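You operate a simulated robot arm through the tools that you are given. There is no shell and no other tool.

The job below is to be done with a simulated robot arm. You get a single attempt, and the scene is never put back.

Task
Count the blue notes twice and clear the display between the counts.
Fine: work at the side desk; leave them in the stacker with the second count showing.

It is judged by the outcome, as a careful person would: the job done as asked, and still so three seconds after it is handed in. It fails if anything else is knocked over, pushed out of place, dropped, spilled or broken.

Robot
A 7-joint arm with a two-finger parallel gripper, fixed in place. Base frame: the origin is on the floor under the middle of its stand, x ahead of it, y to its left, z up; the work surface is at about z = 75. Readings come in cm, rad, newtons and seconds.
It reaches about 124.7 cm from its shoulder. Its first joint turns from -2.304 to 2.304 rad. Payload 3.91 kg.
The tool frame sits at the grasp point between the pads (the TCP): z along the fingers, y along the line on which they close. The tips reach 3 cm beyond it. The gripper opens to 11 cm. The fingers are 2 cm wide and 1 cm thick; the gripper's body (4.8 by 11.2 cm) begins 5.5 cm behind the TCP.
Orientation is told as [roll, pitch, yaw] about the base's x, y, z axes, in that order, counted from this pose: with the fingers straight down and closing along the base's y, the tool's x points along the base's -x, its y along +y and its z along -z.

Tools
- The arm moves only by the tool play_rows. Its argument "plan" is a list of rows, each an object (a shift or turn left out is 0, a gripper value left out holds the last) with "delta_rot": the turn, a rotation vector about the tool's x, y, z in units of 60 degrees (1.0 is 60 degrees), a list of three; "delta_pos": the shift along the tool's x, y, z in units of 250 mm (1.0 is 250 mm), a list of three; "fingers": the finger opening in mm, from 0 to 110. In form: [{"delta_rot": [wx, wy, wz], "delta_pos": [tx, ty, tz], "fingers": fingers}, ...]. A call has 1 to 20 rows; each row is the pose to reach, as a shift and turn from the pose commanded when the call began, along the tool's axes at that moment. A call with a number of a shift or a turn outside -1 to 1 is refused whole. Each row takes 0.2 s and may step no farther than 5 cm and 0.15 rad from the row before; otherwise, or with a gripper value out of range, the whole call is refused. A pose out of reach is approached as far as the arm can. The call stops where the force on the tool passes 40 N (or 10 N more than at its start, if that is more) or the arm is blocked; 0.2 s more then pass. The fingers move at their own pace (about 10.8 cm/s each) and stop on an object; they squeeze with about 22 N. The grip force told is the motor's: it shows also when the fingers shut on nothing. Time passes only in rows, and 0.2 s behind the last, so rows that repeat a pose let the fingers close. The reply holds the time, the measured pose of the TCP, the force on the tool along the base axes, the opening and the grip force, in the units named above and with some noise, with the torque about the TCP (base axes, N m) and any sound that the robot's microphone picked up.
- Cameras (640 x 400 px; columns grow to the right, rows downward): "scene" is fixed at [4.99, 64.97, 148.72]; the picture's right is [-0.44, -0.90, 0.00], its down [-0.65, 0.32, -0.69] and it looks along [0.62, -0.31, -0.72] (base axes); focal length 356 px, centre (320, 200). "wrist" rides on the gripper at [7.2, 1.7, -10.3] in the tool frame; the picture's right is [-0.23, 0.97, 0.00], its down [-0.76, -0.18, -0.62] and it looks along [-0.61, -0.14, 0.78] (tool axes); focal length 222 px, centre (320, 200). There is no depth. A picture from a camera that has moved, and an enlarged one, comes with that camera's place and axes in the base frame and with its lens.
- camera(camera): a new picture of that camera. No time passes.
- close_up(camera, box): a new picture of the part [left, top, right, bottom] of that camera's present view, enlarged. No time passes.
- finish_job(): hands the job in; it is judged then, once.

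Places have to be worked out from the pictures, the camera data and where the tool is seen. Open the gripper and draw the arm clear of the work before you hand the job in, unless the task says otherwise.

The tools are called after "Request:" by a JSON object that holds its "method" and its "body". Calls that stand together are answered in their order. play_rows: Moves the arm, as the interface text tells. Its arguments: {"type":"object","properties":{"plan":{"type":"array","items":{"type":"object","properties":{"delta_rot":{"type":"array","items":{"type":"number"}},"delta_pos":{"type":"array","items":{"type":"number"}},"fingers":{"type":"number"}}}}},"required":["plan"]} The other tools are called the same way: camera (camera) takes a picture; close_up (camera, box) takes an enlarged picture of a part of a camera's view; finish_job () hands the job in.

At the start:

```text
t: 0.0
ee_pos: [58.94, 28.62, 112.27]
orientation: [0.0, 0.0, 0.0]
ft_force: [0.4, -0.7, -0.4]
wrist_torque: [0.0, 0.02, 0.01]
width: 11.01
grip_force: 0.0
```

scene: 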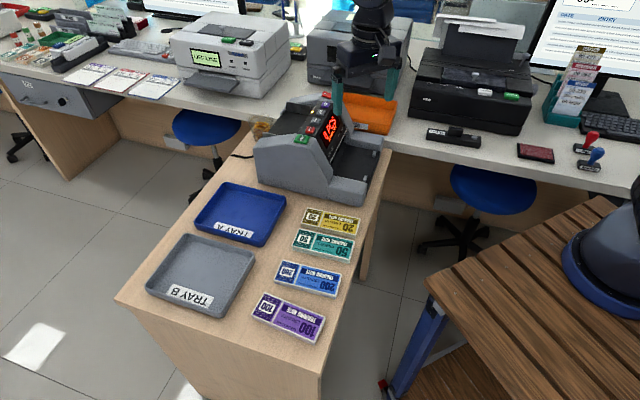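
wrist: 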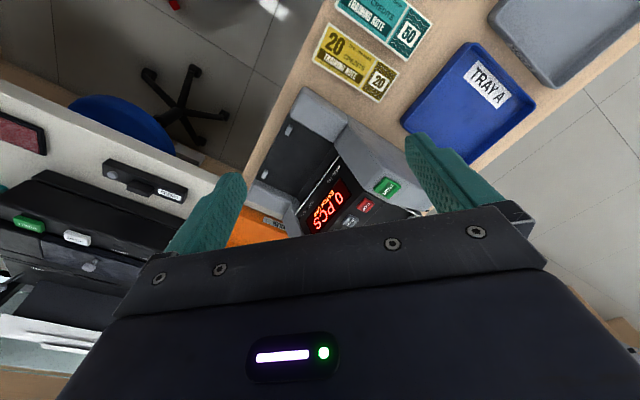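

The scene shows a side desk with a note counter, two trays and four stacks of notes (yellow, teal, blue, purple). I'll look closer at the counter and the notes before moving.

Request:
{"method": "close_up", "body": {"camera": "scene", "box": [230, 80, 410, 220]}}

Request:
{"method": "close_up", "body": {"camera": "scene", "box": [230, 190, 390, 350]}}

Request:
{"method": "close_up", "body": {"camera": "wrist", "box": [220, 60, 460, 260]}}

```text
2.86 times, centred on (320, 150) of scene
camera zoom: at [4.99, 64.97, 148.72], right [-0.44, -0.9, 0.0], down [-0.65, 0.32, -0.69], along [0.62, -0.31, -0.72], focal length 1016 px, centre (320, 343)
```

zoom: 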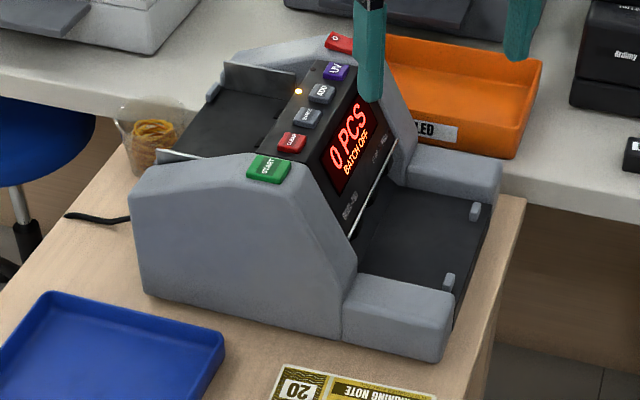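

```text
2.50 times, centred on (310, 270) of scene
camera zoom: at [4.99, 64.97, 148.72], right [-0.44, -0.9, 0.0], down [-0.65, 0.32, -0.69], along [0.62, -0.31, -0.72], focal length 889 px, centre (345, 25)
```

zoom: 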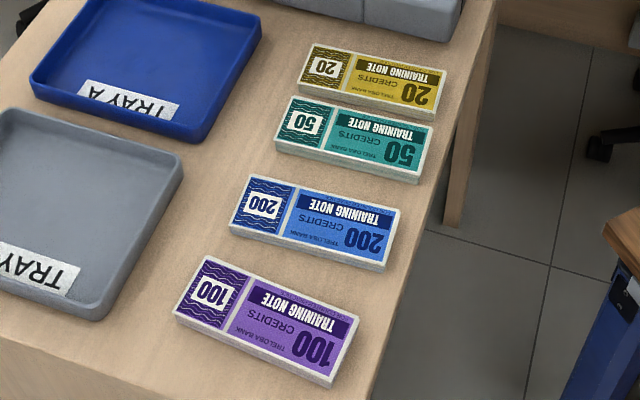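

```text
2.00 times, centred on (340, 160) of wrist
camera zoom: at [51.73, 30.34, 122.64], right [0.23, 0.97, 0.0], down [0.76, -0.18, 0.62], along [0.61, -0.14, -0.78], focal length 444 px, centre (280, 280)
```

zoom: 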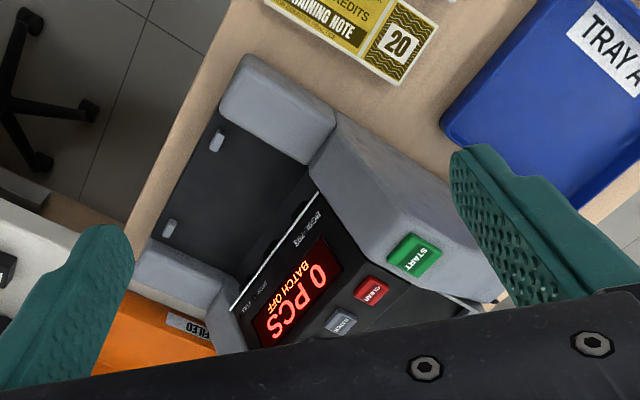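

I'm zooming further on the buttons, the display, the hopper and the blue stack to learn what each button does and how notes should lie.

Request:
{"method": "close_up", "body": {"camera": "scene", "box": [290, 85, 350, 150]}}

Request:
{"method": "close_up", "body": {"camera": "scene", "box": [265, 250, 350, 305]}}

Request:
{"method": "close_up", "body": {"camera": "scene", "box": [250, 85, 330, 145]}}

Request:
{"method": "close_up", "body": {"camera": "scene", "box": [320, 120, 400, 200]}}

Request:
{"method": "close_up", "body": {"camera": "wrist", "box": [280, 150, 420, 240]}}

```text
6.15 times, centred on (320, 118) of scene
camera zoom: at [4.99, 64.97, 148.72], right [-0.44, -0.9, 0.0], down [-0.65, 0.32, -0.69], along [0.62, -0.31, -0.72], focal length 2188 px, centre (320, 708)
```

zoom: 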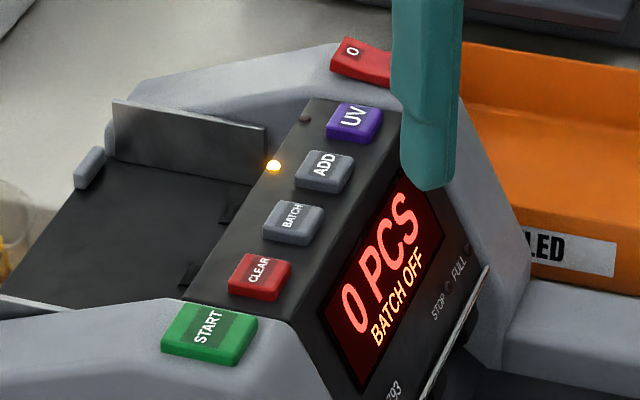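

```text
7.27 times, centred on (308, 278) of scene
camera zoom: at [4.99, 64.97, 148.72], right [-0.44, -0.9, 0.0], down [-0.65, 0.32, -0.69], along [0.62, -0.31, -0.72], focal length 2586 px, centre (411, -364)
```

zoom: 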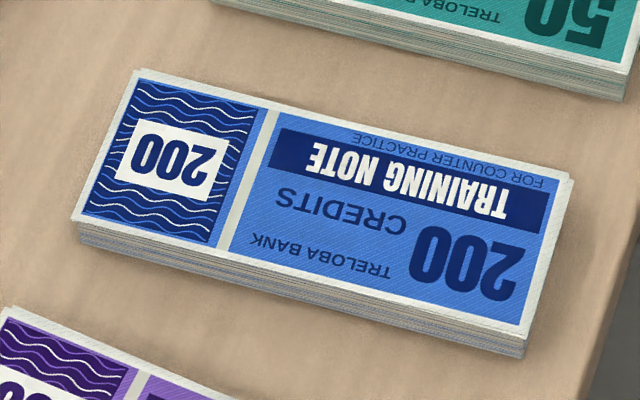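

```text
6.67 times, centred on (290, 115) of scene
camera zoom: at [4.99, 64.97, 148.72], right [-0.44, -0.9, 0.0], down [-0.65, 0.32, -0.69], along [0.62, -0.31, -0.72], focal length 2370 px, centre (520, 767)
```

zoom: 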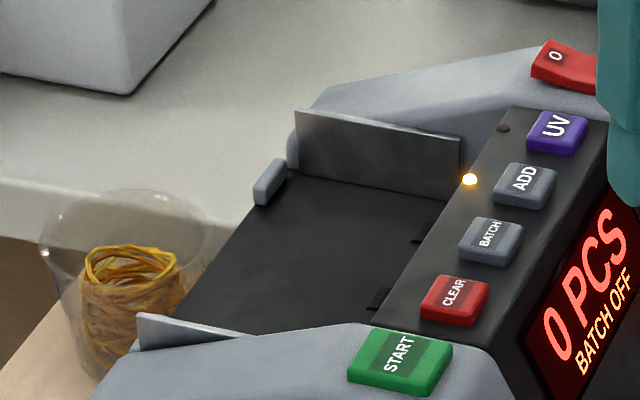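

```text
5.00 times, centred on (360, 160) of scene
camera zoom: at [4.99, 64.97, 148.72], right [-0.44, -0.9, 0.0], down [-0.65, 0.32, -0.69], along [0.62, -0.31, -0.72], focal length 1778 px, centre (120, 400)
```

zoom: 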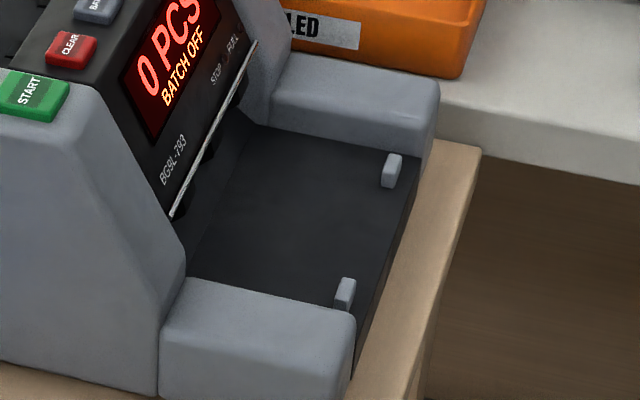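

```text
4.44 times, centred on (350, 195) of wrist
camera zoom: at [51.73, 30.34, 122.64], right [0.23, 0.97, 0.0], down [0.76, -0.18, 0.62], along [0.61, -0.14, -0.78], focal length 987 px, centre (187, 222)
```

zoom: 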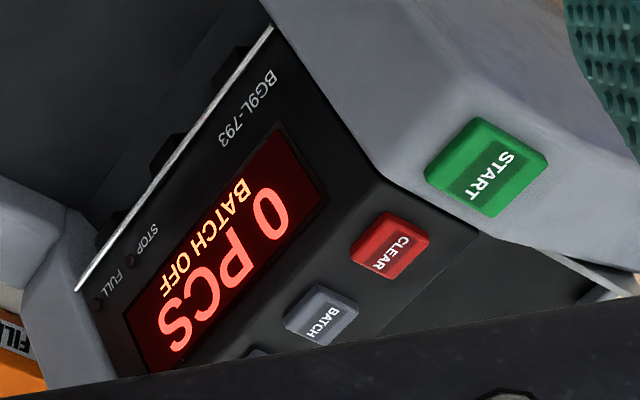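

The ADD light is lit, so counts would add up unless CLEAR is pressed. The blue "200" stack is at about (46, 47.6), turned about 50°. START is at about (73.4, 36, 94.4) and CLEAR at about (76.2, 32.4, 94.4). I'll move the hand high over the machine's back to see the hopper from above.

Request:
{"method": "play_rows", "body": {"plan": [{"delta_pos": [-0.15, 0.1, 0]}, {"delta_pos": [-0.3, 0.2, 0]}, {"delta_pos": [-0.45, 0.3, 0]}, {"delta_pos": [-0.6, 0.4, 0]}, {"delta_pos": [-0.6, 0.4, 0]}]}}

```text
t: 1.2
ee_pos: [73.95, 38.77, 112.4]
orientation: [-0.001, 0.0, 0.0]
ft_force: [0.0, 1.0, 0.2]
wrist_torque: [0.01, 0.01, 0.0]
width: 11.01
grip_force: 0.0
```

The hand is now over the machine at (74, 38.8, 112.4). I'll take a picture from there.

Request:
{"method": "camera", "body": {"camera": "wrist"}}

Request:
{"method": "close_up", "body": {"camera": "wrist", "box": [220, 60, 440, 220]}}

Request:
{"method": "camera", "body": {"camera": "scene"}}

```text
taken
camera wrist: at [66.76, 40.38, 122.71], right [0.23, 0.97, 0.0], down [0.76, -0.18, 0.62], along [0.61, -0.14, -0.78], focal length 222 px, centre (320, 200)
```

wrist: 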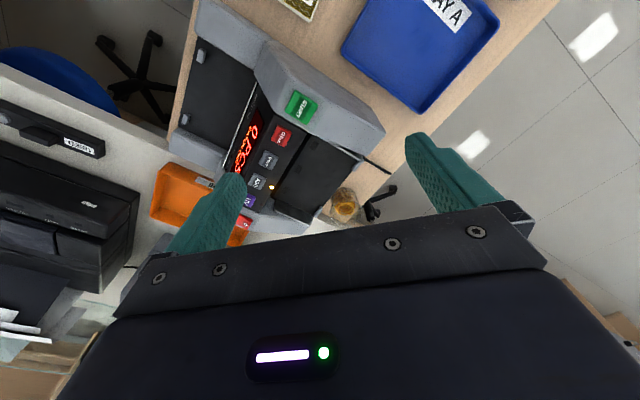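

```text
2.50 times, centred on (330, 140) of wrist
camera zoom: at [66.76, 40.38, 122.71], right [0.23, 0.97, 0.0], down [0.76, -0.18, 0.62], along [0.61, -0.14, -0.78], focal length 555 px, centre (295, 350)
```

zoom: 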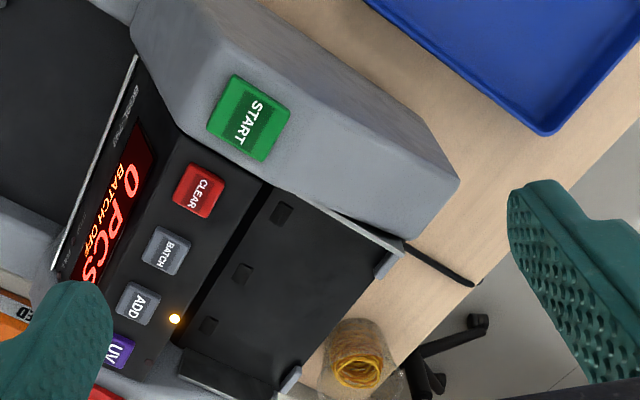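

```text
taken
```

scene: 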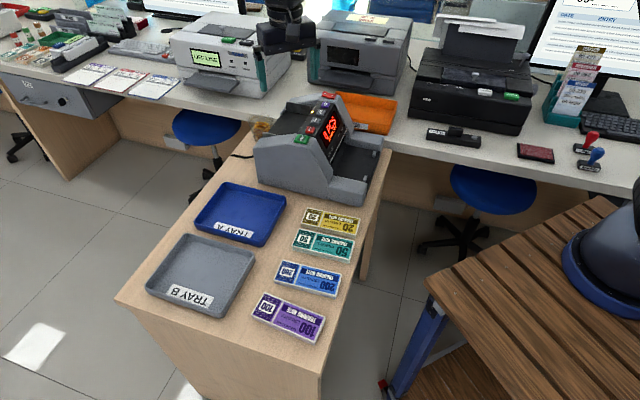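

START triangulates to (74.5, 36.1, 93.3) and CLEAR to (77.5, 32.3, 93.3), with the machine's axes turned about 45°. I'll move further for another view of the hopper, to measure its floor and guides.

Request:
{"method": "play_rows", "body": {"plan": [{"delta_pos": [-0.13, 0.12, 0]}, {"delta_pos": [-0.26, 0.24, 0]}, {"delta_pos": [-0.4, 0.36, 0]}, {"delta_pos": [-0.4, 0.36, 0]}]}}

Request:
{"method": "camera", "body": {"camera": "wrist"}}

Request:
{"method": "close_up", "body": {"camera": "wrist", "box": [180, 60, 340, 160]}}

```text
t: 2.2
ee_pos: [84.09, 47.58, 112.33]
orientation: [0.001, 0.0, -0.001]
ft_force: [0.6, 0.3, 0.9]
wrist_torque: [0.03, -0.01, 0.05]
width: 11.01
grip_force: 0.1
```

```text
taken
camera wrist: at [76.85, 49.33, 122.71], right [0.23, 0.97, 0.0], down [0.76, -0.18, 0.62], along [0.61, -0.14, -0.78], focal length 222 px, centre (320, 200)
```

wrist: 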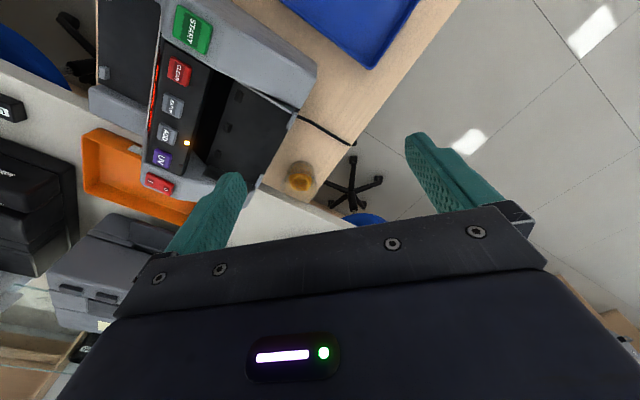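

```text
4.00 times, centred on (260, 110) of wrist
camera zoom: at [76.85, 49.33, 122.71], right [0.23, 0.97, 0.0], down [0.76, -0.18, 0.62], along [0.61, -0.14, -0.78], focal length 888 px, centre (560, 560)
```

zoom: 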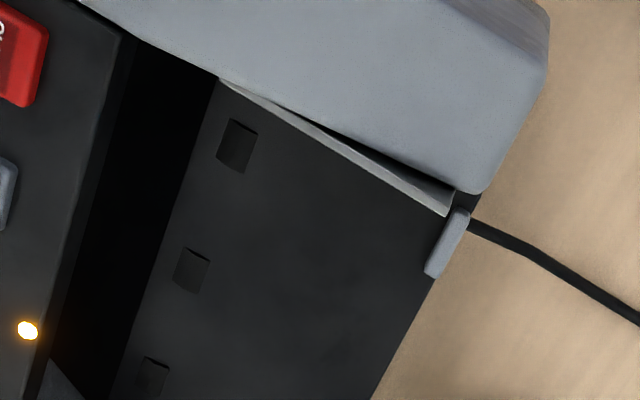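

The hopper floor is at z≈87.6 and its middle is at about (86.4, 31.7) by the rollers. The side guides are about 16.3 cm apart and the rear posts stand about 9 cm behind the slot. So the notes must lie with their long side across the machine. Next I'll go towards the blue stack, turning the hand about 50° to match it.

Request:
{"method": "play_rows", "body": {"plan": [{"delta_pos": [0.16, 0, 0], "delta_rot": [0, 0, -0.1389]}, {"delta_pos": [0.32, 0, 0], "delta_rot": [0, 0, -0.2778]}, {"delta_pos": [0.48, 0, 0], "delta_rot": [0, 0, -0.4167]}, {"delta_pos": [0.64, 0, 0], "delta_rot": [0, 0, -0.5556]}, {"delta_pos": [0.8, 0, 0], "delta_rot": [0, 0, -0.6944]}, {"delta_pos": [0.96, 0, 0], "delta_rot": [0, 0, -0.8333]}, {"delta_pos": [0.96, 0, 0], "delta_rot": [0, 0, -0.8333]}]}}

```text
t: 3.8
ee_pos: [59.87, 47.46, 112.3]
orientation: [0.0, 0.0, 0.873]
ft_force: [-1.3, 0.0, 0.0]
wrist_torque: [0.01, -0.04, 0.0]
width: 10.98
grip_force: 0.1
```

The hand is at (59.9, 47.5) with yaw 0.873 as commanded. I'll continue to a point above the blue stack at z≈102 and look.

Request:
{"method": "play_rows", "body": {"plan": [{"delta_pos": [0.09, 0.107, 0.1]}, {"delta_pos": [0.18, 0.2145, 0.2]}, {"delta_pos": [0.27, 0.322, 0.3]}, {"delta_pos": [0.36, 0.429, 0.4]}, {"delta_pos": [0.36, 0.429, 0.4]}]}}

Request:
{"method": "camera", "body": {"camera": "wrist"}}

Request:
{"method": "close_up", "body": {"camera": "wrist", "box": [240, 30, 400, 130]}}

```text
t: 5.0
ee_pos: [45.92, 47.49, 102.17]
orientation: [0.0, 0.0, 0.873]
ft_force: [0.1, 0.4, -0.1]
wrist_torque: [0.02, 0.02, 0.0]
width: 10.99
grip_force: 0.1
```

```text
taken
camera wrist: at [40.01, 43.15, 112.54], right [-0.6, 0.8, 0.0], down [0.63, 0.47, 0.62], along [0.5, 0.37, -0.78], focal length 222 px, centre (320, 200)
```

wrist: 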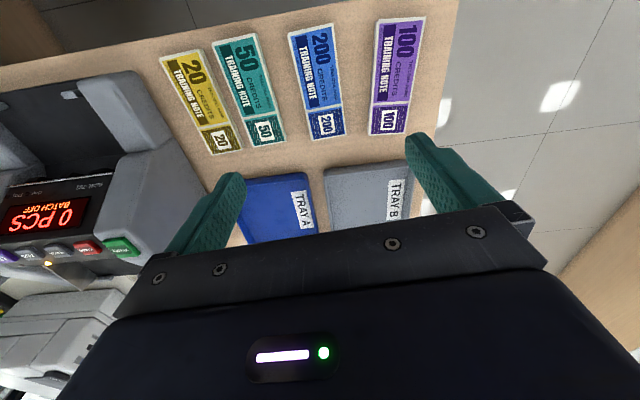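

```text
4.00 times, centred on (320, 80) of wrist
camera zoom: at [40.01, 43.15, 112.54], right [-0.6, 0.8, 0.0], down [0.63, 0.47, 0.62], along [0.5, 0.37, -0.78], focal length 888 px, centre (320, 680)
```

zoom: 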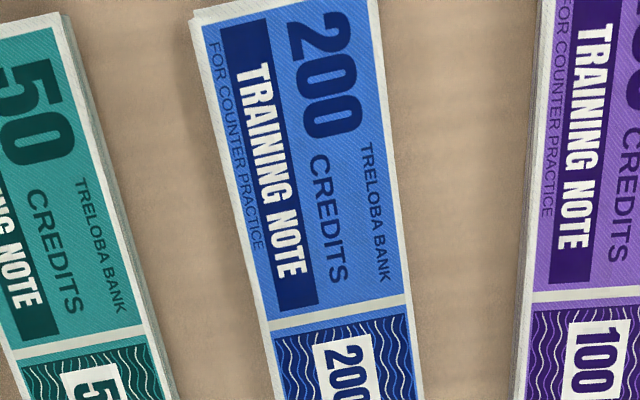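

I can see the blue stack fully between the trays and its neighbours. I'll take a close-up that covers all four of its corners.

Request:
{"method": "close_up", "body": {"camera": "wrist", "box": [210, 10, 434, 150]}}

Request:
{"method": "close_up", "body": {"camera": "wrist", "box": [0, 60, 200, 260]}}

```text
2.86 times, centred on (322, 80) of wrist
camera zoom: at [40.01, 43.15, 112.54], right [-0.6, 0.8, 0.0], down [0.63, 0.47, 0.62], along [0.5, 0.37, -0.78], focal length 635 px, centre (314, 543)
```

zoom: 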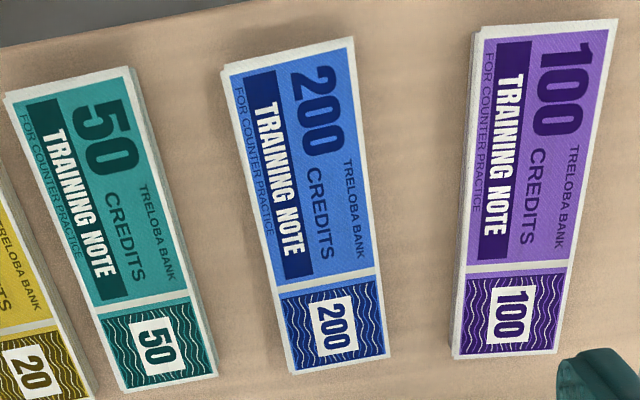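

```text
2.00 times, centred on (100, 160) of wrist
camera zoom: at [40.01, 43.15, 112.54], right [-0.6, 0.8, 0.0], down [0.63, 0.47, 0.62], along [0.5, 0.37, -0.78], focal length 444 px, centre (760, 280)
```

zoom: 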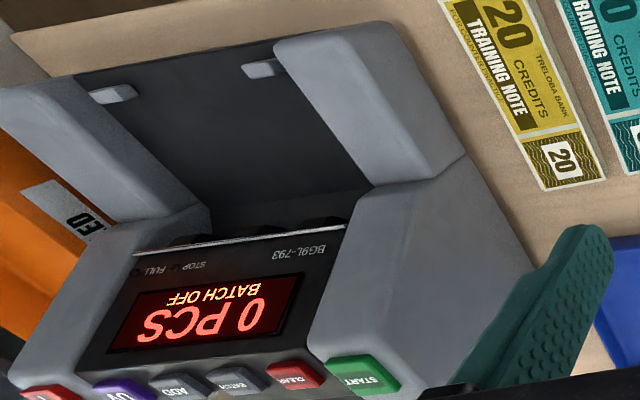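

From this view the blue stack is centred at about (46.4, 48.2), roughly 15.1 × 6.0 cm, with its long side at about 47°. I'll line up over it with a yaw of 47°, set the fingers to 85 mm and come down partway.

Request:
{"method": "play_rows", "body": {"plan": [{"delta_pos": [-0.031, 0, 0.1], "delta_rot": [0, 0, 0.05], "fingers": 85}, {"delta_pos": [-0.031, 0, 0.27], "delta_rot": [0, 0, 0.05], "fingers": 85}, {"delta_pos": [-0.031, 0, 0.44], "delta_rot": [0, 0, 0.05], "fingers": 85}, {"delta_pos": [-0.031, 0, 0.6], "delta_rot": [0, 0, 0.05], "fingers": 85}, {"delta_pos": [-0.031, 0, 0.7], "delta_rot": [0, 0, 0.05], "fingers": 85}, {"delta_pos": [-0.031, 0, 0.7], "delta_rot": [0, 0, 0.05], "fingers": 85}]}}

Request:
{"method": "camera", "body": {"camera": "wrist"}}

Request:
{"method": "camera", "body": {"camera": "scene"}}

```text
t: 6.4
ee_pos: [46.42, 48.24, 84.77]
orientation: [0.002, 0.0, 0.821]
ft_force: [-0.2, -0.1, 0.2]
wrist_torque: [0.02, 0.0, -0.01]
width: 8.47
grip_force: 0.1
```

```text
taken
camera wrist: at [40.28, 44.13, 95.1], right [-0.56, 0.83, 0.0], down [0.65, 0.44, 0.62], along [0.52, 0.35, -0.78], focal length 222 px, centre (320, 200)
```

wrist: 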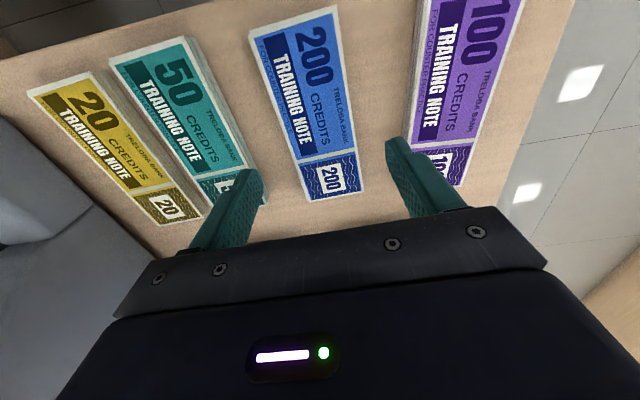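

```text
taken
```

scene: 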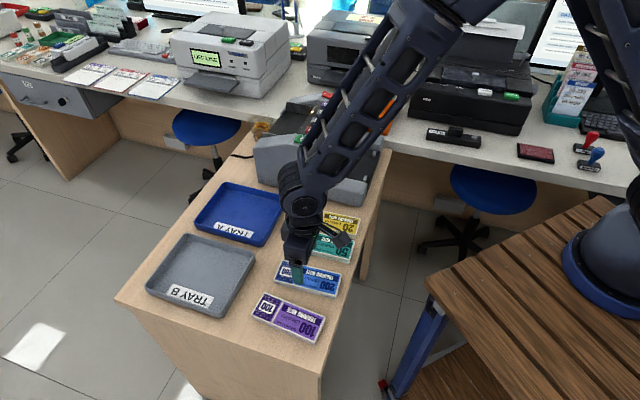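

The closer view confirms the stack at about (46.3, 47.9) at 47°, centred between the fingers. I'll lower so the tips are about 0.4 cm above the desk.

Request:
{"method": "play_rows", "body": {"plan": [{"delta_pos": [0, 0, 0.1]}, {"delta_pos": [0, 0, 0.17]}, {"delta_pos": [0, 0, 0.21]}, {"delta_pos": [0, 0, 0.235]}, {"delta_pos": [0, 0, 0.25]}, {"delta_pos": [0, 0, 0.25]}]}}

Request:
{"method": "camera", "body": {"camera": "wrist"}}

Request:
{"method": "close_up", "body": {"camera": "scene", "box": [260, 230, 360, 300]}}

```text
t: 7.8
ee_pos: [46.38, 48.28, 78.59]
orientation: [0.0, 0.0, 0.82]
ft_force: [-1.4, 0.2, -0.3]
wrist_torque: [0.02, 0.0, -0.03]
width: 8.51
grip_force: 0.1
```

```text
taken
camera wrist: at [40.29, 44.1, 88.85], right [-0.56, 0.83, 0.0], down [0.65, 0.44, 0.62], along [0.52, 0.35, -0.78], focal length 222 px, centre (320, 200)
```

wrist: 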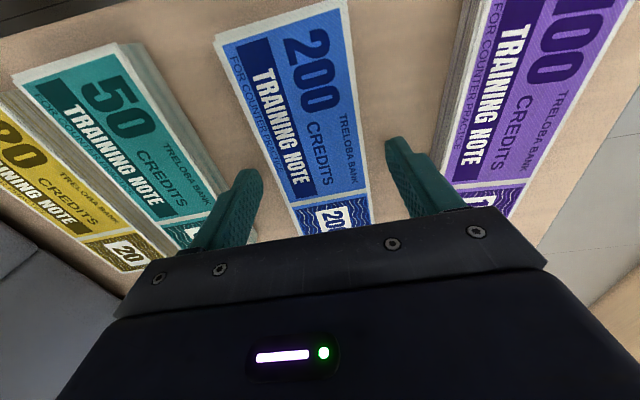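

```text
5.71 times, centred on (310, 265) of scene
camera zoom: at [4.99, 64.97, 148.72], right [-0.44, -0.9, 0.0], down [-0.65, 0.32, -0.69], along [0.62, -0.31, -0.72], focal length 2032 px, centre (377, -171)
```

zoom: 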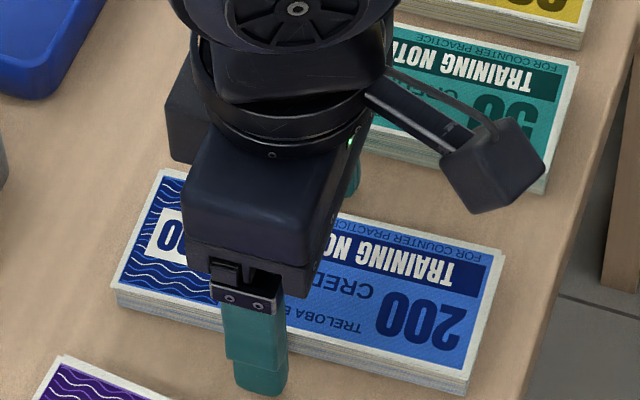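

The stack sits between the fingers, with the grasp near the middle of its length. I'll lower a few millimetres more in small steps, so the fingers span the full pile without pressing on the desk.

Request:
{"method": "play_rows", "body": {"plan": [{"delta_pos": [0, 0, 0.006]}, {"delta_pos": [0, 0, 0.012]}, {"delta_pos": [0, 0, 0.012]}]}}

```text
t: 8.6
ee_pos: [46.46, 48.2, 78.25]
orientation: [0.0, -0.001, 0.821]
ft_force: [0.0, -0.4, -0.8]
wrist_torque: [0.0, 0.0, 0.0]
width: 8.51
grip_force: 0.0
```

There is no contact yet and the tips are at about 75.2. I'll go down 1 mm more and close the fingers on the stack.

Request:
{"method": "play_rows", "body": {"plan": [{"delta_pos": [0, 0, 0.003]}, {"delta_pos": [0, 0, 0.003], "fingers": 70}, {"delta_pos": [0, 0, 0.003], "fingers": 63}, {"delta_pos": [0, 0, 0.003], "fingers": 60}, {"delta_pos": [0, 0, 0.003], "fingers": 50}, {"delta_pos": [0, 0, 0.003], "fingers": 50}, {"delta_pos": [0, 0, 0.003], "fingers": 50}]}}

Request:
{"method": "camera", "body": {"camera": "wrist"}}

Request:
{"method": "close_up", "body": {"camera": "scene", "box": [260, 230, 360, 300]}}

```text
t: 10.2
ee_pos: [46.45, 48.21, 78.06]
orientation: [-0.001, -0.001, 0.82]
ft_force: [0.9, -0.3, -0.3]
wrist_torque: [0.01, 0.03, 0.0]
width: 5.92
grip_force: 21.7
```

```text
taken
camera wrist: at [40.3, 44.12, 88.49], right [-0.56, 0.83, 0.0], down [0.65, 0.44, 0.62], along [0.52, 0.35, -0.78], focal length 222 px, centre (320, 200)
```

wrist: 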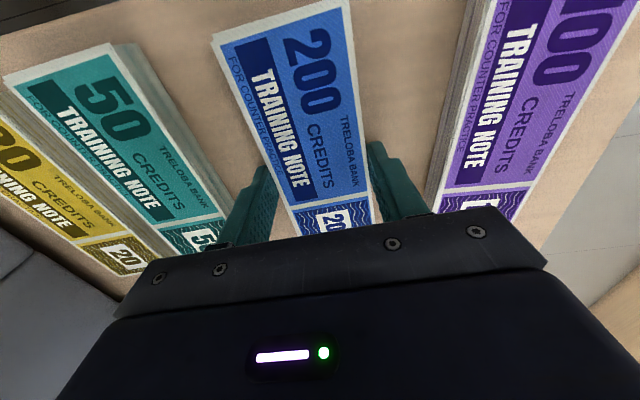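

```text
5.71 times, centred on (310, 265) of scene
camera zoom: at [4.99, 64.97, 148.72], right [-0.44, -0.9, 0.0], down [-0.65, 0.32, -0.69], along [0.62, -0.31, -0.72], focal length 2032 px, centre (377, -171)
```

zoom: 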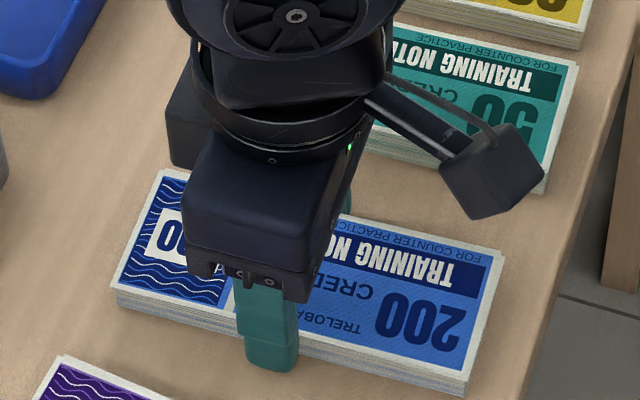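

The grip holds at 5.92 cm wide with 21.7 N. I'll lift gently and check that the whole stack comes along.

Request:
{"method": "play_rows", "body": {"plan": [{"delta_pos": [0, 0, -0.02], "fingers": 50}, {"delta_pos": [0, 0, -0.06], "fingers": 50}, {"delta_pos": [0, 0, -0.12], "fingers": 50}, {"delta_pos": [0, 0, -0.2], "fingers": 50}, {"delta_pos": [0, 0, -0.28], "fingers": 50}, {"delta_pos": [0, 0, -0.28], "fingers": 50}]}}

Request:
{"method": "camera", "body": {"camera": "wrist"}}

Request:
{"method": "close_up", "body": {"camera": "scene", "box": [240, 200, 380, 300]}}

```text
t: 11.6
ee_pos: [46.46, 48.03, 85.18]
orientation: [-0.001, 0.001, 0.82]
ft_force: [-0.3, 0.0, 0.0]
wrist_torque: [0.0, -0.03, -0.01]
width: 5.01
grip_force: 0.0
```

```text
taken
camera wrist: at [40.28, 44.11, 95.54], right [-0.56, 0.83, 0.0], down [0.65, 0.44, 0.62], along [0.52, 0.35, -0.78], focal length 222 px, centre (320, 200)
```

wrist: 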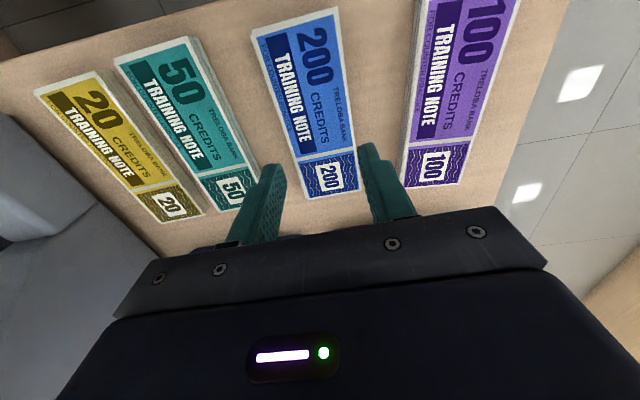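

```text
4.00 times, centred on (310, 250) of scene
camera zoom: at [4.99, 64.97, 148.72], right [-0.44, -0.9, 0.0], down [-0.65, 0.32, -0.69], along [0.62, -0.31, -0.72], focal length 1422 px, centre (360, 0)
```

zoom: 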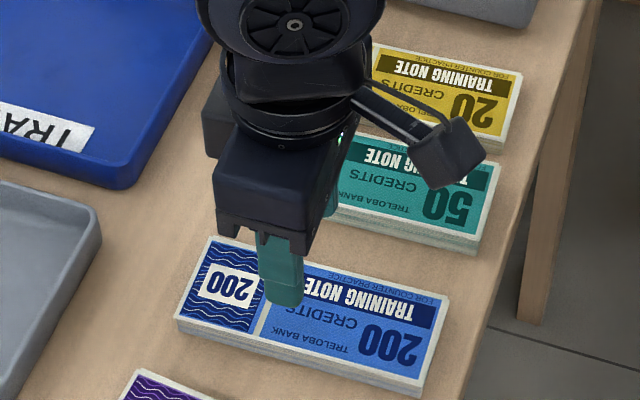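

The fingers slipped off: the width fell to 5.0 cm with no grip force, and the stack is still on the desk. I'll check whether it moved or fanned out before trying again.

Request:
{"method": "close_up", "body": {"camera": "wrist", "box": [220, 0, 400, 210]}}

Request:
{"method": "close_up", "body": {"camera": "scene", "box": [275, 255, 350, 305]}}

```text
1.90 times, centred on (310, 105) of wrist
camera zoom: at [40.28, 44.11, 95.54], right [-0.56, 0.83, 0.0], down [0.65, 0.44, 0.62], along [0.52, 0.35, -0.78], focal length 423 px, centre (339, 381)
```

zoom: 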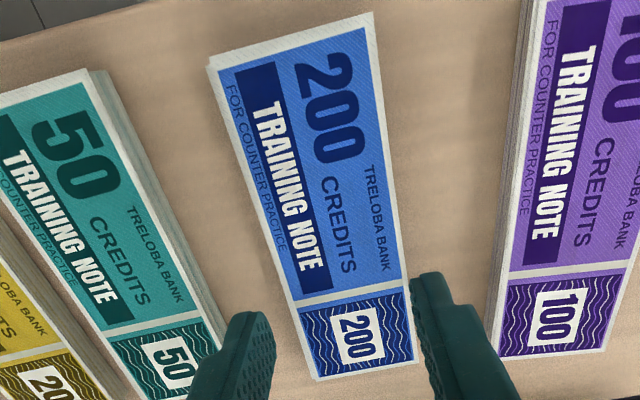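

```text
8.00 times, centred on (312, 280) of scene
camera zoom: at [4.99, 64.97, 148.72], right [-0.44, -0.9, 0.0], down [-0.65, 0.32, -0.69], along [0.62, -0.31, -0.72], focal length 2844 px, centre (380, -440)
```

zoom: 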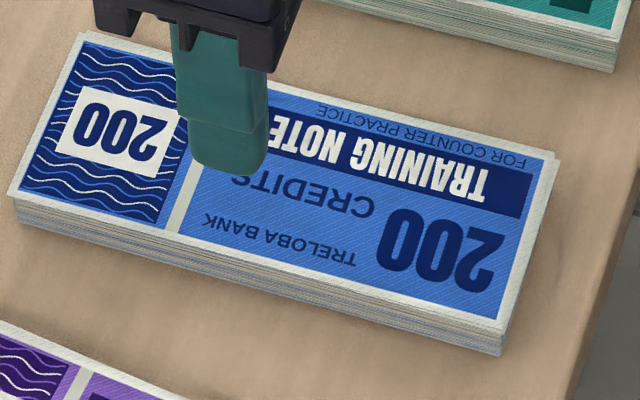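

The stack stayed flat and square, only millimetres off, at about (46.5, 48.1) and 47°. I'll reopen and go down again, this time feeling for the desk so the fingers grip the full depth.

Request:
{"method": "play_rows", "body": {"plan": [{"delta_pos": [0, 0, 0], "fingers": 80}, {"delta_pos": [0, 0, 0], "fingers": 80}, {"delta_pos": [0, 0, 0.1], "fingers": 80}, {"delta_pos": [0, 0, 0.2], "fingers": 80}, {"delta_pos": [0, 0, 0.255], "fingers": 80}, {"delta_pos": [0, 0, 0.275], "fingers": 80}, {"delta_pos": [0, 0, 0.281], "fingers": 80}, {"delta_pos": [0, 0, 0.283], "fingers": 80}, {"delta_pos": [0, 0, 0.285], "fingers": 80}, {"delta_pos": [0, 0, 0.285], "fingers": 80}]}}

```text
t: 13.8
ee_pos: [46.38, 48.05, 78.03]
orientation: [-0.001, -0.001, 0.822]
ft_force: [0.5, -0.2, 0.4]
wrist_torque: [0.0, 0.0, -0.02]
width: 7.99
grip_force: 0.0
```

Still no contact at z≈78.0. I'll edge down in half-millimetre steps until the force shows the desk.

Request:
{"method": "play_rows", "body": {"plan": [{"delta_pos": [0, 0, 0.002]}, {"delta_pos": [0, 0, 0.004]}, {"delta_pos": [0, 0, 0.006]}, {"delta_pos": [0, 0, 0.006]}]}}

```text
t: 14.8
ee_pos: [46.41, 48.21, 77.93]
orientation: [0.0, -0.002, 0.82]
ft_force: [-2.8, -2.8, 20.4]
wrist_torque: [-0.49, 0.0, -0.11]
width: 8.02
grip_force: 0.0
```

The fingertips touch the desk at a TCP height of about 77.9 (20 N). I'll ease up just over a millimetre, close fully, wait, then lift in small steps.

Request:
{"method": "play_rows", "body": {"plan": [{"delta_pos": [0, 0, -0.006], "fingers": 80}, {"delta_pos": [0, 0, -0.006], "fingers": 66}, {"delta_pos": [0, 0, -0.006], "fingers": 62}, {"delta_pos": [0, 0, -0.006], "fingers": 58}, {"delta_pos": [0, 0, -0.006], "fingers": 40}, {"delta_pos": [0, 0, -0.006], "fingers": 40}, {"delta_pos": [0, 0, -0.006], "fingers": 40}, {"delta_pos": [0, 0, -0.006], "fingers": 40}]}}

```text
t: 16.6
ee_pos: [46.35, 48.05, 78.05]
orientation: [0.0, -0.001, 0.82]
ft_force: [0.2, -0.8, -0.8]
wrist_torque: [-0.01, -0.01, 0.02]
width: 5.89
grip_force: 22.1
```

The grip is on at 5.89 cm and 22.1 N. I'll lift by 4 mm in slow steps and check the hold.

Request:
{"method": "play_rows", "body": {"plan": [{"delta_pos": [0, 0, -0.002], "fingers": 40}, {"delta_pos": [0, 0, -0.004], "fingers": 40}, {"delta_pos": [0, 0, -0.008], "fingers": 40}, {"delta_pos": [0, 0, -0.012], "fingers": 40}, {"delta_pos": [0, 0, -0.016], "fingers": 40}, {"delta_pos": [0, 0, -0.016], "fingers": 40}]}}

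Request:
{"method": "close_up", "body": {"camera": "scene", "box": [265, 245, 350, 305]}}

```text
t: 18.0
ee_pos: [46.47, 48.26, 78.51]
orientation: [-0.001, 0.0, 0.82]
ft_force: [0.4, 0.7, -0.4]
wrist_torque: [-0.01, -0.04, 0.0]
width: 5.92
grip_force: 21.4
```

```text
6.67 times, centred on (308, 275) of scene
camera zoom: at [4.99, 64.97, 148.72], right [-0.44, -0.9, 0.0], down [-0.65, 0.32, -0.69], along [0.62, -0.31, -0.72], focal length 2370 px, centre (403, -300)
```

zoom: 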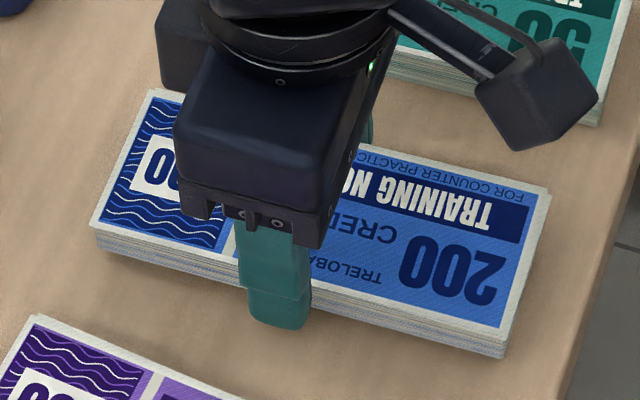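

It's unclear from this view whether the stack has left the desk. I'll zoom in on its lower edges.

Request:
{"method": "close_up", "body": {"camera": "scene", "box": [315, 270, 345, 300]}}

Request:
{"method": "close_up", "body": {"camera": "scene", "box": [272, 265, 312, 295]}}

Request:
{"method": "camera", "body": {"camera": "wrist"}}

```text
13.33 times, centred on (330, 285) of scene
camera zoom: at [4.99, 64.97, 148.72], right [-0.44, -0.9, 0.0], down [-0.65, 0.32, -0.69], along [0.62, -0.31, -0.72], focal length 4741 px, centre (187, -933)
```

zoom: 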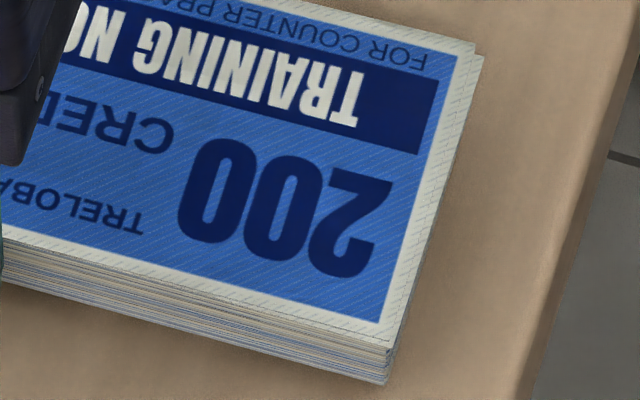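

```text
13.33 times, centred on (292, 280) of scene
camera zoom: at [4.99, 64.97, 148.72], right [-0.44, -0.9, 0.0], down [-0.65, 0.32, -0.69], along [0.62, -0.31, -0.72], focal length 4741 px, centre (693, -867)
```

zoom: 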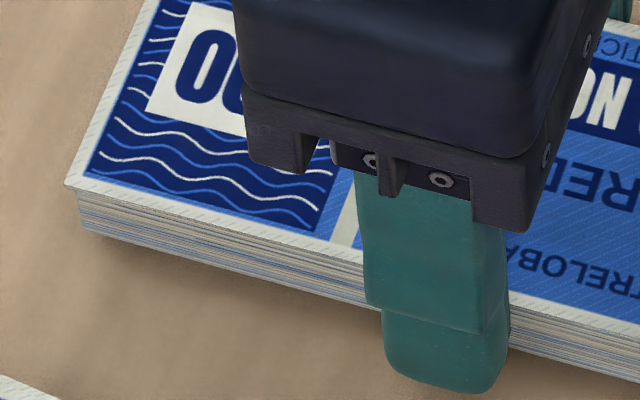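

```text
taken
camera wrist: at [40.31, 44.13, 88.78], right [-0.56, 0.83, 0.0], down [0.65, 0.44, 0.62], along [0.52, 0.35, -0.78], focal length 222 px, centre (320, 200)
```

wrist: 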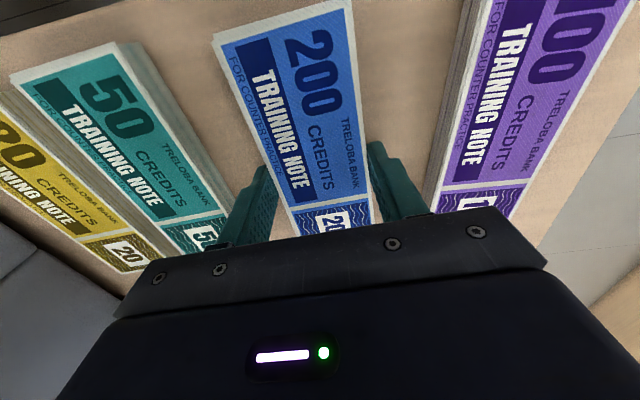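

The stack seems to still rest on the desk, though the grip reads 5.92 cm. I'll raise another 4 mm in slow steps to tell apart slipping from lifting.

Request:
{"method": "close_up", "body": {"camera": "wrist", "box": [200, 0, 400, 240]}}

Request:
{"method": "play_rows", "body": {"plan": [{"delta_pos": [0, 0, -0.004], "fingers": 40}, {"delta_pos": [0, 0, -0.008], "fingers": 40}, {"delta_pos": [0, 0, -0.012], "fingers": 40}, {"delta_pos": [0, 0, -0.016], "fingers": 40}]}}

Request:
{"method": "close_up", "body": {"camera": "wrist", "box": [200, 0, 400, 240]}}

Request:
{"method": "close_up", "body": {"camera": "scene", "box": [315, 270, 345, 300]}}

```text
1.67 times, centred on (300, 120) of wrist
camera zoom: at [40.31, 44.13, 88.78], right [-0.56, 0.83, 0.0], down [0.65, 0.44, 0.62], along [0.52, 0.35, -0.78], focal length 370 px, centre (353, 333)
```

zoom: 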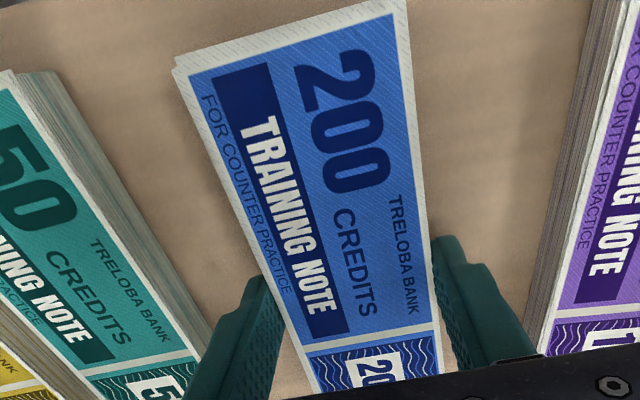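

```text
t: 19.0
ee_pos: [46.44, 48.07, 78.87]
orientation: [-0.001, -0.001, 0.821]
ft_force: [0.4, -0.2, -0.8]
wrist_torque: [-0.01, -0.06, -0.01]
width: 5.9
grip_force: 22.2
```

```text
1.67 times, centred on (300, 120) of wrist
camera zoom: at [40.28, 44.13, 89.17], right [-0.56, 0.83, 0.0], down [0.65, 0.44, 0.62], along [0.52, 0.35, -0.78], focal length 370 px, centre (353, 333)
```

zoom: 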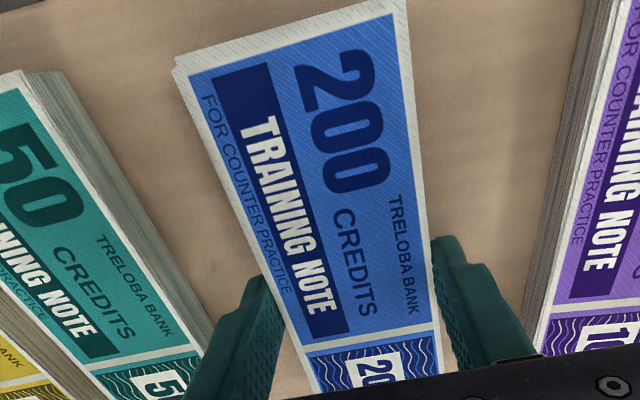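

```text
13.33 times, centred on (330, 285) of scene
camera zoom: at [4.99, 64.97, 148.72], right [-0.44, -0.9, 0.0], down [-0.65, 0.32, -0.69], along [0.62, -0.31, -0.72], focal length 4741 px, centre (187, -933)
```

zoom: 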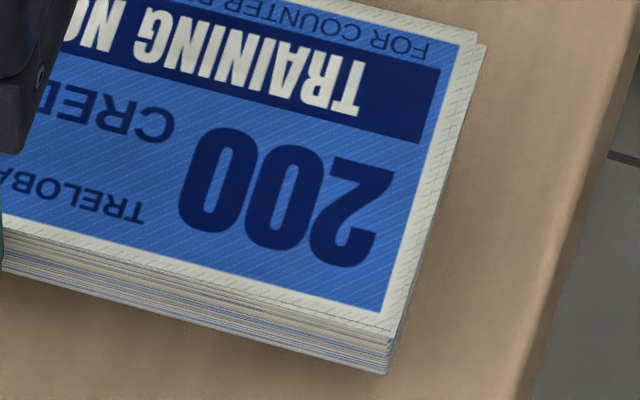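

The blue stack keeps its place relative to the hand while the other stacks shift, so it is lifting. The first slip was probably from moving too fast, so I'll keep raising gently.

Request:
{"method": "play_rows", "body": {"plan": [{"delta_pos": [0, 0, -0.006], "fingers": 40}, {"delta_pos": [0, 0, -0.014], "fingers": 40}, {"delta_pos": [0, 0, -0.024], "fingers": 40}, {"delta_pos": [0, 0, -0.036], "fingers": 40}, {"delta_pos": [0, 0, -0.05], "fingers": 40}, {"delta_pos": [0, 0, -0.064], "fingers": 40}, {"delta_pos": [0, 0, -0.076], "fingers": 40}, {"delta_pos": [0, 0, -0.086], "fingers": 40}, {"delta_pos": [0, 0, -0.094], "fingers": 40}, {"delta_pos": [0, 0, -0.1], "fingers": 40}]}}

Request:
{"method": "close_up", "body": {"camera": "scene", "box": [240, 200, 380, 300]}}

Request:
{"method": "close_up", "body": {"camera": "wrist", "box": [200, 0, 400, 240]}}

```text
t: 21.2
ee_pos: [46.43, 48.29, 81.34]
orientation: [0.0, 0.002, 0.821]
ft_force: [0.1, 0.4, -0.6]
wrist_torque: [0.03, -0.02, 0.02]
width: 5.91
grip_force: 22.0
```

```text
4.00 times, centred on (310, 250) of scene
camera zoom: at [4.99, 64.97, 148.72], right [-0.44, -0.9, 0.0], down [-0.65, 0.32, -0.69], along [0.62, -0.31, -0.72], focal length 1422 px, centre (360, 0)
```

zoom: 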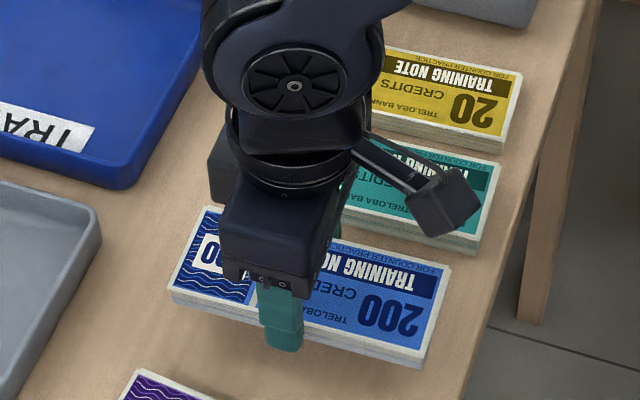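

```text
1.67 times, centred on (300, 120) of wrist
camera zoom: at [40.27, 44.12, 91.68], right [-0.56, 0.83, 0.0], down [0.65, 0.44, 0.62], along [0.52, 0.35, -0.78], focal length 370 px, centre (353, 333)
```

zoom: 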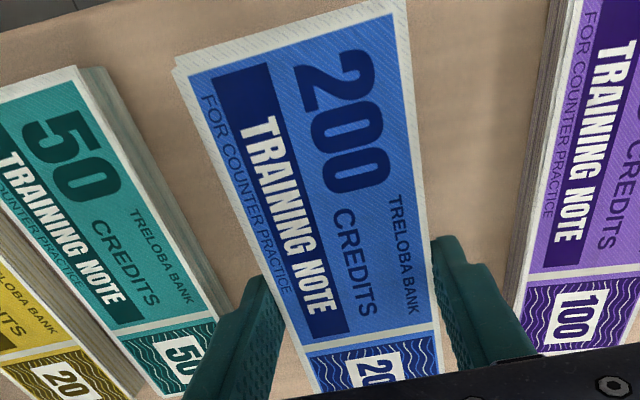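

The stack is firmly held and rising level. I'll continue lifting with a gentle ramp.

Request:
{"method": "play_rows", "body": {"plan": [{"delta_pos": [0, 0, -0.008], "fingers": 40}, {"delta_pos": [0, 0, -0.02], "fingers": 40}, {"delta_pos": [0, 0, -0.036], "fingers": 40}, {"delta_pos": [0, 0, -0.056], "fingers": 40}, {"delta_pos": [0, 0, -0.08], "fingers": 40}, {"delta_pos": [0, 0, -0.11], "fingers": 40}, {"delta_pos": [0, 0, -0.145], "fingers": 40}, {"delta_pos": [0, 0, -0.185], "fingers": 40}, {"delta_pos": [0, 0, -0.225], "fingers": 40}, {"delta_pos": [0, 0, -0.265], "fingers": 40}, {"delta_pos": [0, 0, -0.305], "fingers": 40}, {"delta_pos": [0, 0, -0.345], "fingers": 40}, {"delta_pos": [0, 0, -0.385], "fingers": 40}, {"delta_pos": [0, 0, -0.42], "fingers": 40}, {"delta_pos": [0, 0, -0.45], "fingers": 40}, {"delta_pos": [0, 0, -0.475], "fingers": 40}, {"delta_pos": [0, 0, -0.495], "fingers": 40}, {"delta_pos": [0, 0, -0.51], "fingers": 40}, {"delta_pos": [0, 0, -0.52], "fingers": 40}, {"delta_pos": [0, 0, -0.524], "fingers": 40}]}}

Request:
{"method": "close_up", "body": {"camera": "wrist", "box": [200, 0, 400, 240]}}

```text
t: 25.4
ee_pos: [46.44, 48.17, 94.51]
orientation: [0.0, 0.001, 0.822]
ft_force: [-0.2, -0.2, -0.9]
wrist_torque: [-0.03, -0.02, 0.01]
width: 5.91
grip_force: 22.3
```

```text
1.67 times, centred on (300, 120) of wrist
camera zoom: at [40.29, 44.1, 104.77], right [-0.56, 0.83, 0.0], down [0.65, 0.44, 0.62], along [0.52, 0.35, -0.78], focal length 370 px, centre (353, 333)
```

zoom: 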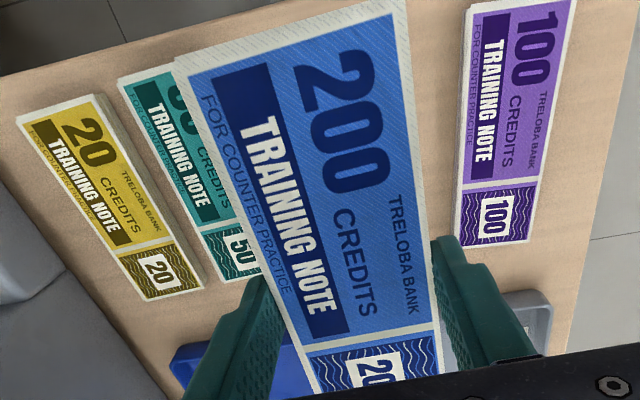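

The stack hasn't shifted in the grip, and its centre is within about 2 mm of the tool axis. I'll raise to z≈101 and begin turning it, slowly, towards the hopper's orientation.

Request:
{"method": "play_rows", "body": {"plan": [{"delta_pos": [0, 0, -0.0019], "delta_rot": [0, 0, 0.0056], "fingers": 40}, {"delta_pos": [0, 0, -0.0073], "delta_rot": [0, 0, 0.0215], "fingers": 40}, {"delta_pos": [0, 0, -0.0158], "delta_rot": [0, 0, 0.0466], "fingers": 40}, {"delta_pos": [0, 0, -0.027], "delta_rot": [0, 0, 0.0797], "fingers": 40}, {"delta_pos": [0, 0, -0.0406], "delta_rot": [0, 0, 0.1198], "fingers": 40}, {"delta_pos": [0, 0, -0.0562], "delta_rot": [0, 0, 0.1656], "fingers": 40}, {"delta_pos": [0, 0, -0.0733], "delta_rot": [0, 0, 0.216], "fingers": 40}, {"delta_pos": [0, 0, -0.0915], "delta_rot": [0, 0, 0.2699], "fingers": 40}, {"delta_pos": [0, 0, -0.1106], "delta_rot": [0, 0, 0.326], "fingers": 40}, {"delta_pos": [0, 0, -0.13], "delta_rot": [0, 0, 0.3834], "fingers": 40}, {"delta_pos": [0, 0, -0.1494], "delta_rot": [0, 0, 0.4407], "fingers": 40}, {"delta_pos": [0, 0, -0.1685], "delta_rot": [0, 0, 0.4968], "fingers": 40}, {"delta_pos": [0, 0, -0.1867], "delta_rot": [0, 0, 0.5507], "fingers": 40}, {"delta_pos": [0, 0, -0.2038], "delta_rot": [0, 0, 0.6011], "fingers": 40}, {"delta_pos": [0, 0, -0.2194], "delta_rot": [0, 0, 0.6469], "fingers": 40}, {"delta_pos": [0, 0, -0.233], "delta_rot": [0, 0, 0.687], "fingers": 40}, {"delta_pos": [0, 0, -0.2442], "delta_rot": [0, 0, 0.7201], "fingers": 40}, {"delta_pos": [0, 0, -0.2527], "delta_rot": [0, 0, 0.7452], "fingers": 40}, {"delta_pos": [0, 0, -0.2581], "delta_rot": [0, 0, 0.7611], "fingers": 40}, {"delta_pos": [0, 0, -0.26], "delta_rot": [0, 0, 0.7667], "fingers": 40}]}}

Request:
{"method": "camera", "body": {"camera": "wrist"}}

```text
t: 29.6
ee_pos: [46.43, 48.23, 100.98]
orientation: [-0.001, 0.0, 0.017]
ft_force: [0.1, 0.2, -0.4]
wrist_torque: [0.0, 0.02, -0.01]
width: 5.88
grip_force: 21.9
```

```text
taken
camera wrist: at [39.22, 49.84, 111.29], right [0.21, 0.98, 0.0], down [0.76, -0.16, 0.62], along [0.61, -0.13, -0.78], focal length 222 px, centre (320, 200)
```

wrist: 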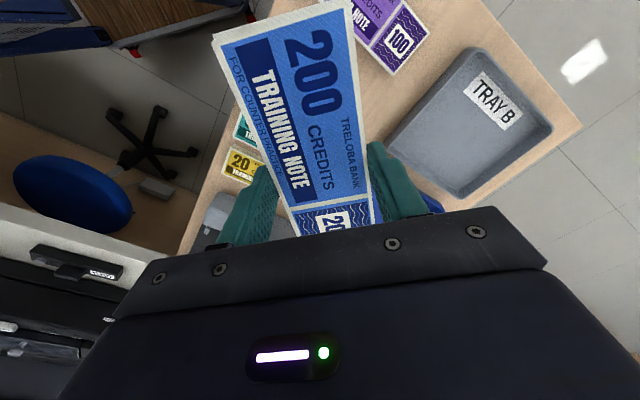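

The stack is still squarely held at 5.9 cm and 22 N. I'll carry it halfway towards the hopper while finishing the turn to about −45°, rising a little.

Request:
{"method": "play_rows", "body": {"plan": [{"delta_pos": [-0.006, -0.0022, -0.0006], "delta_rot": [0, 0, 0.0056], "fingers": 40}, {"delta_pos": [-0.0232, -0.0087, -0.0022], "delta_rot": [0, 0, 0.0215], "fingers": 40}, {"delta_pos": [-0.0504, -0.0188, -0.0049], "delta_rot": [0, 0, 0.0466], "fingers": 40}, {"delta_pos": [-0.0863, -0.0322, -0.0083], "delta_rot": [0, 0, 0.0797], "fingers": 40}, {"delta_pos": [-0.1297, -0.0484, -0.0125], "delta_rot": [0, 0, 0.1198], "fingers": 40}, {"delta_pos": [-0.1793, -0.067, -0.0173], "delta_rot": [0, 0, 0.1656], "fingers": 40}, {"delta_pos": [-0.2339, -0.0873, -0.0225], "delta_rot": [0, 0, 0.216], "fingers": 40}, {"delta_pos": [-0.2922, -0.1091, -0.0282], "delta_rot": [0, 0, 0.2699], "fingers": 40}, {"delta_pos": [-0.353, -0.1318, -0.034], "delta_rot": [0, 0, 0.326], "fingers": 40}, {"delta_pos": [-0.415, -0.155, -0.04], "delta_rot": [0, 0, 0.3834], "fingers": 40}, {"delta_pos": [-0.477, -0.1782, -0.046], "delta_rot": [0, 0, 0.4407], "fingers": 40}, {"delta_pos": [-0.5378, -0.2009, -0.0518], "delta_rot": [0, 0, 0.4968], "fingers": 40}, {"delta_pos": [-0.5961, -0.2227, -0.0575], "delta_rot": [0, 0, 0.5507], "fingers": 40}, {"delta_pos": [-0.6507, -0.243, -0.0627], "delta_rot": [0, 0, 0.6011], "fingers": 40}, {"delta_pos": [-0.7003, -0.2616, -0.0675], "delta_rot": [0, 0, 0.6469], "fingers": 40}, {"delta_pos": [-0.7437, -0.2778, -0.0717], "delta_rot": [0, 0, 0.687], "fingers": 40}, {"delta_pos": [-0.7796, -0.2912, -0.0751], "delta_rot": [0, 0, 0.7201], "fingers": 40}, {"delta_pos": [-0.8068, -0.3013, -0.0778], "delta_rot": [0, 0, 0.7452], "fingers": 40}, {"delta_pos": [-0.824, -0.3078, -0.0794], "delta_rot": [0, 0, 0.7611], "fingers": 40}, {"delta_pos": [-0.83, -0.31, -0.08], "delta_rot": [0, 0, 0.7667], "fingers": 40}]}}

Request:
{"method": "camera", "body": {"camera": "wrist"}}

Request:
{"method": "camera", "body": {"camera": "scene"}}

```text
t: 33.8
ee_pos: [67.4, 40.8, 102.86]
orientation: [0.001, 0.0, -0.785]
ft_force: [-0.1, -0.4, -0.5]
wrist_torque: [-0.02, 0.01, 0.0]
width: 5.9
grip_force: 21.9
```

```text
taken
camera wrist: at [63.45, 47.16, 113.27], right [0.85, 0.53, 0.0], down [0.41, -0.66, 0.62], along [0.33, -0.53, -0.78], focal length 222 px, centre (320, 200)
```

wrist: 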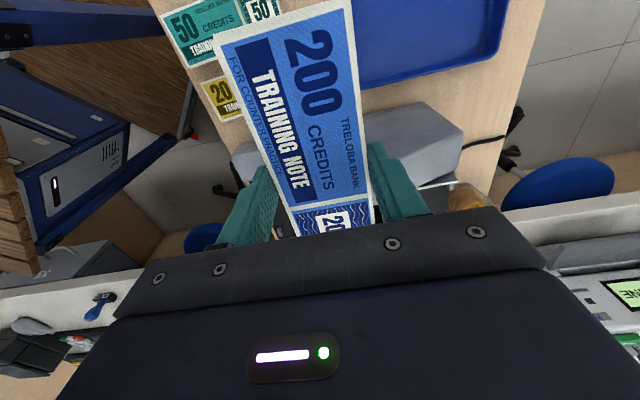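

```text
taken
```

scene: 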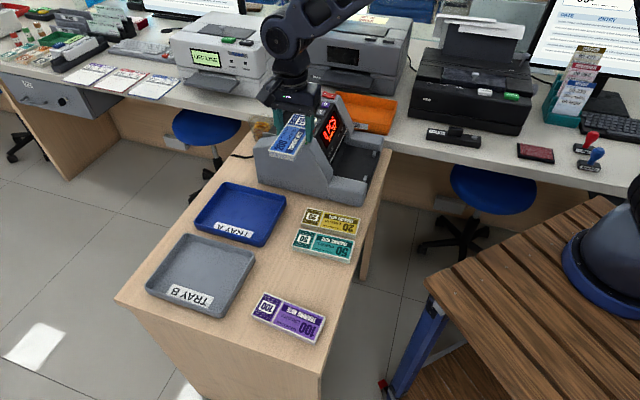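

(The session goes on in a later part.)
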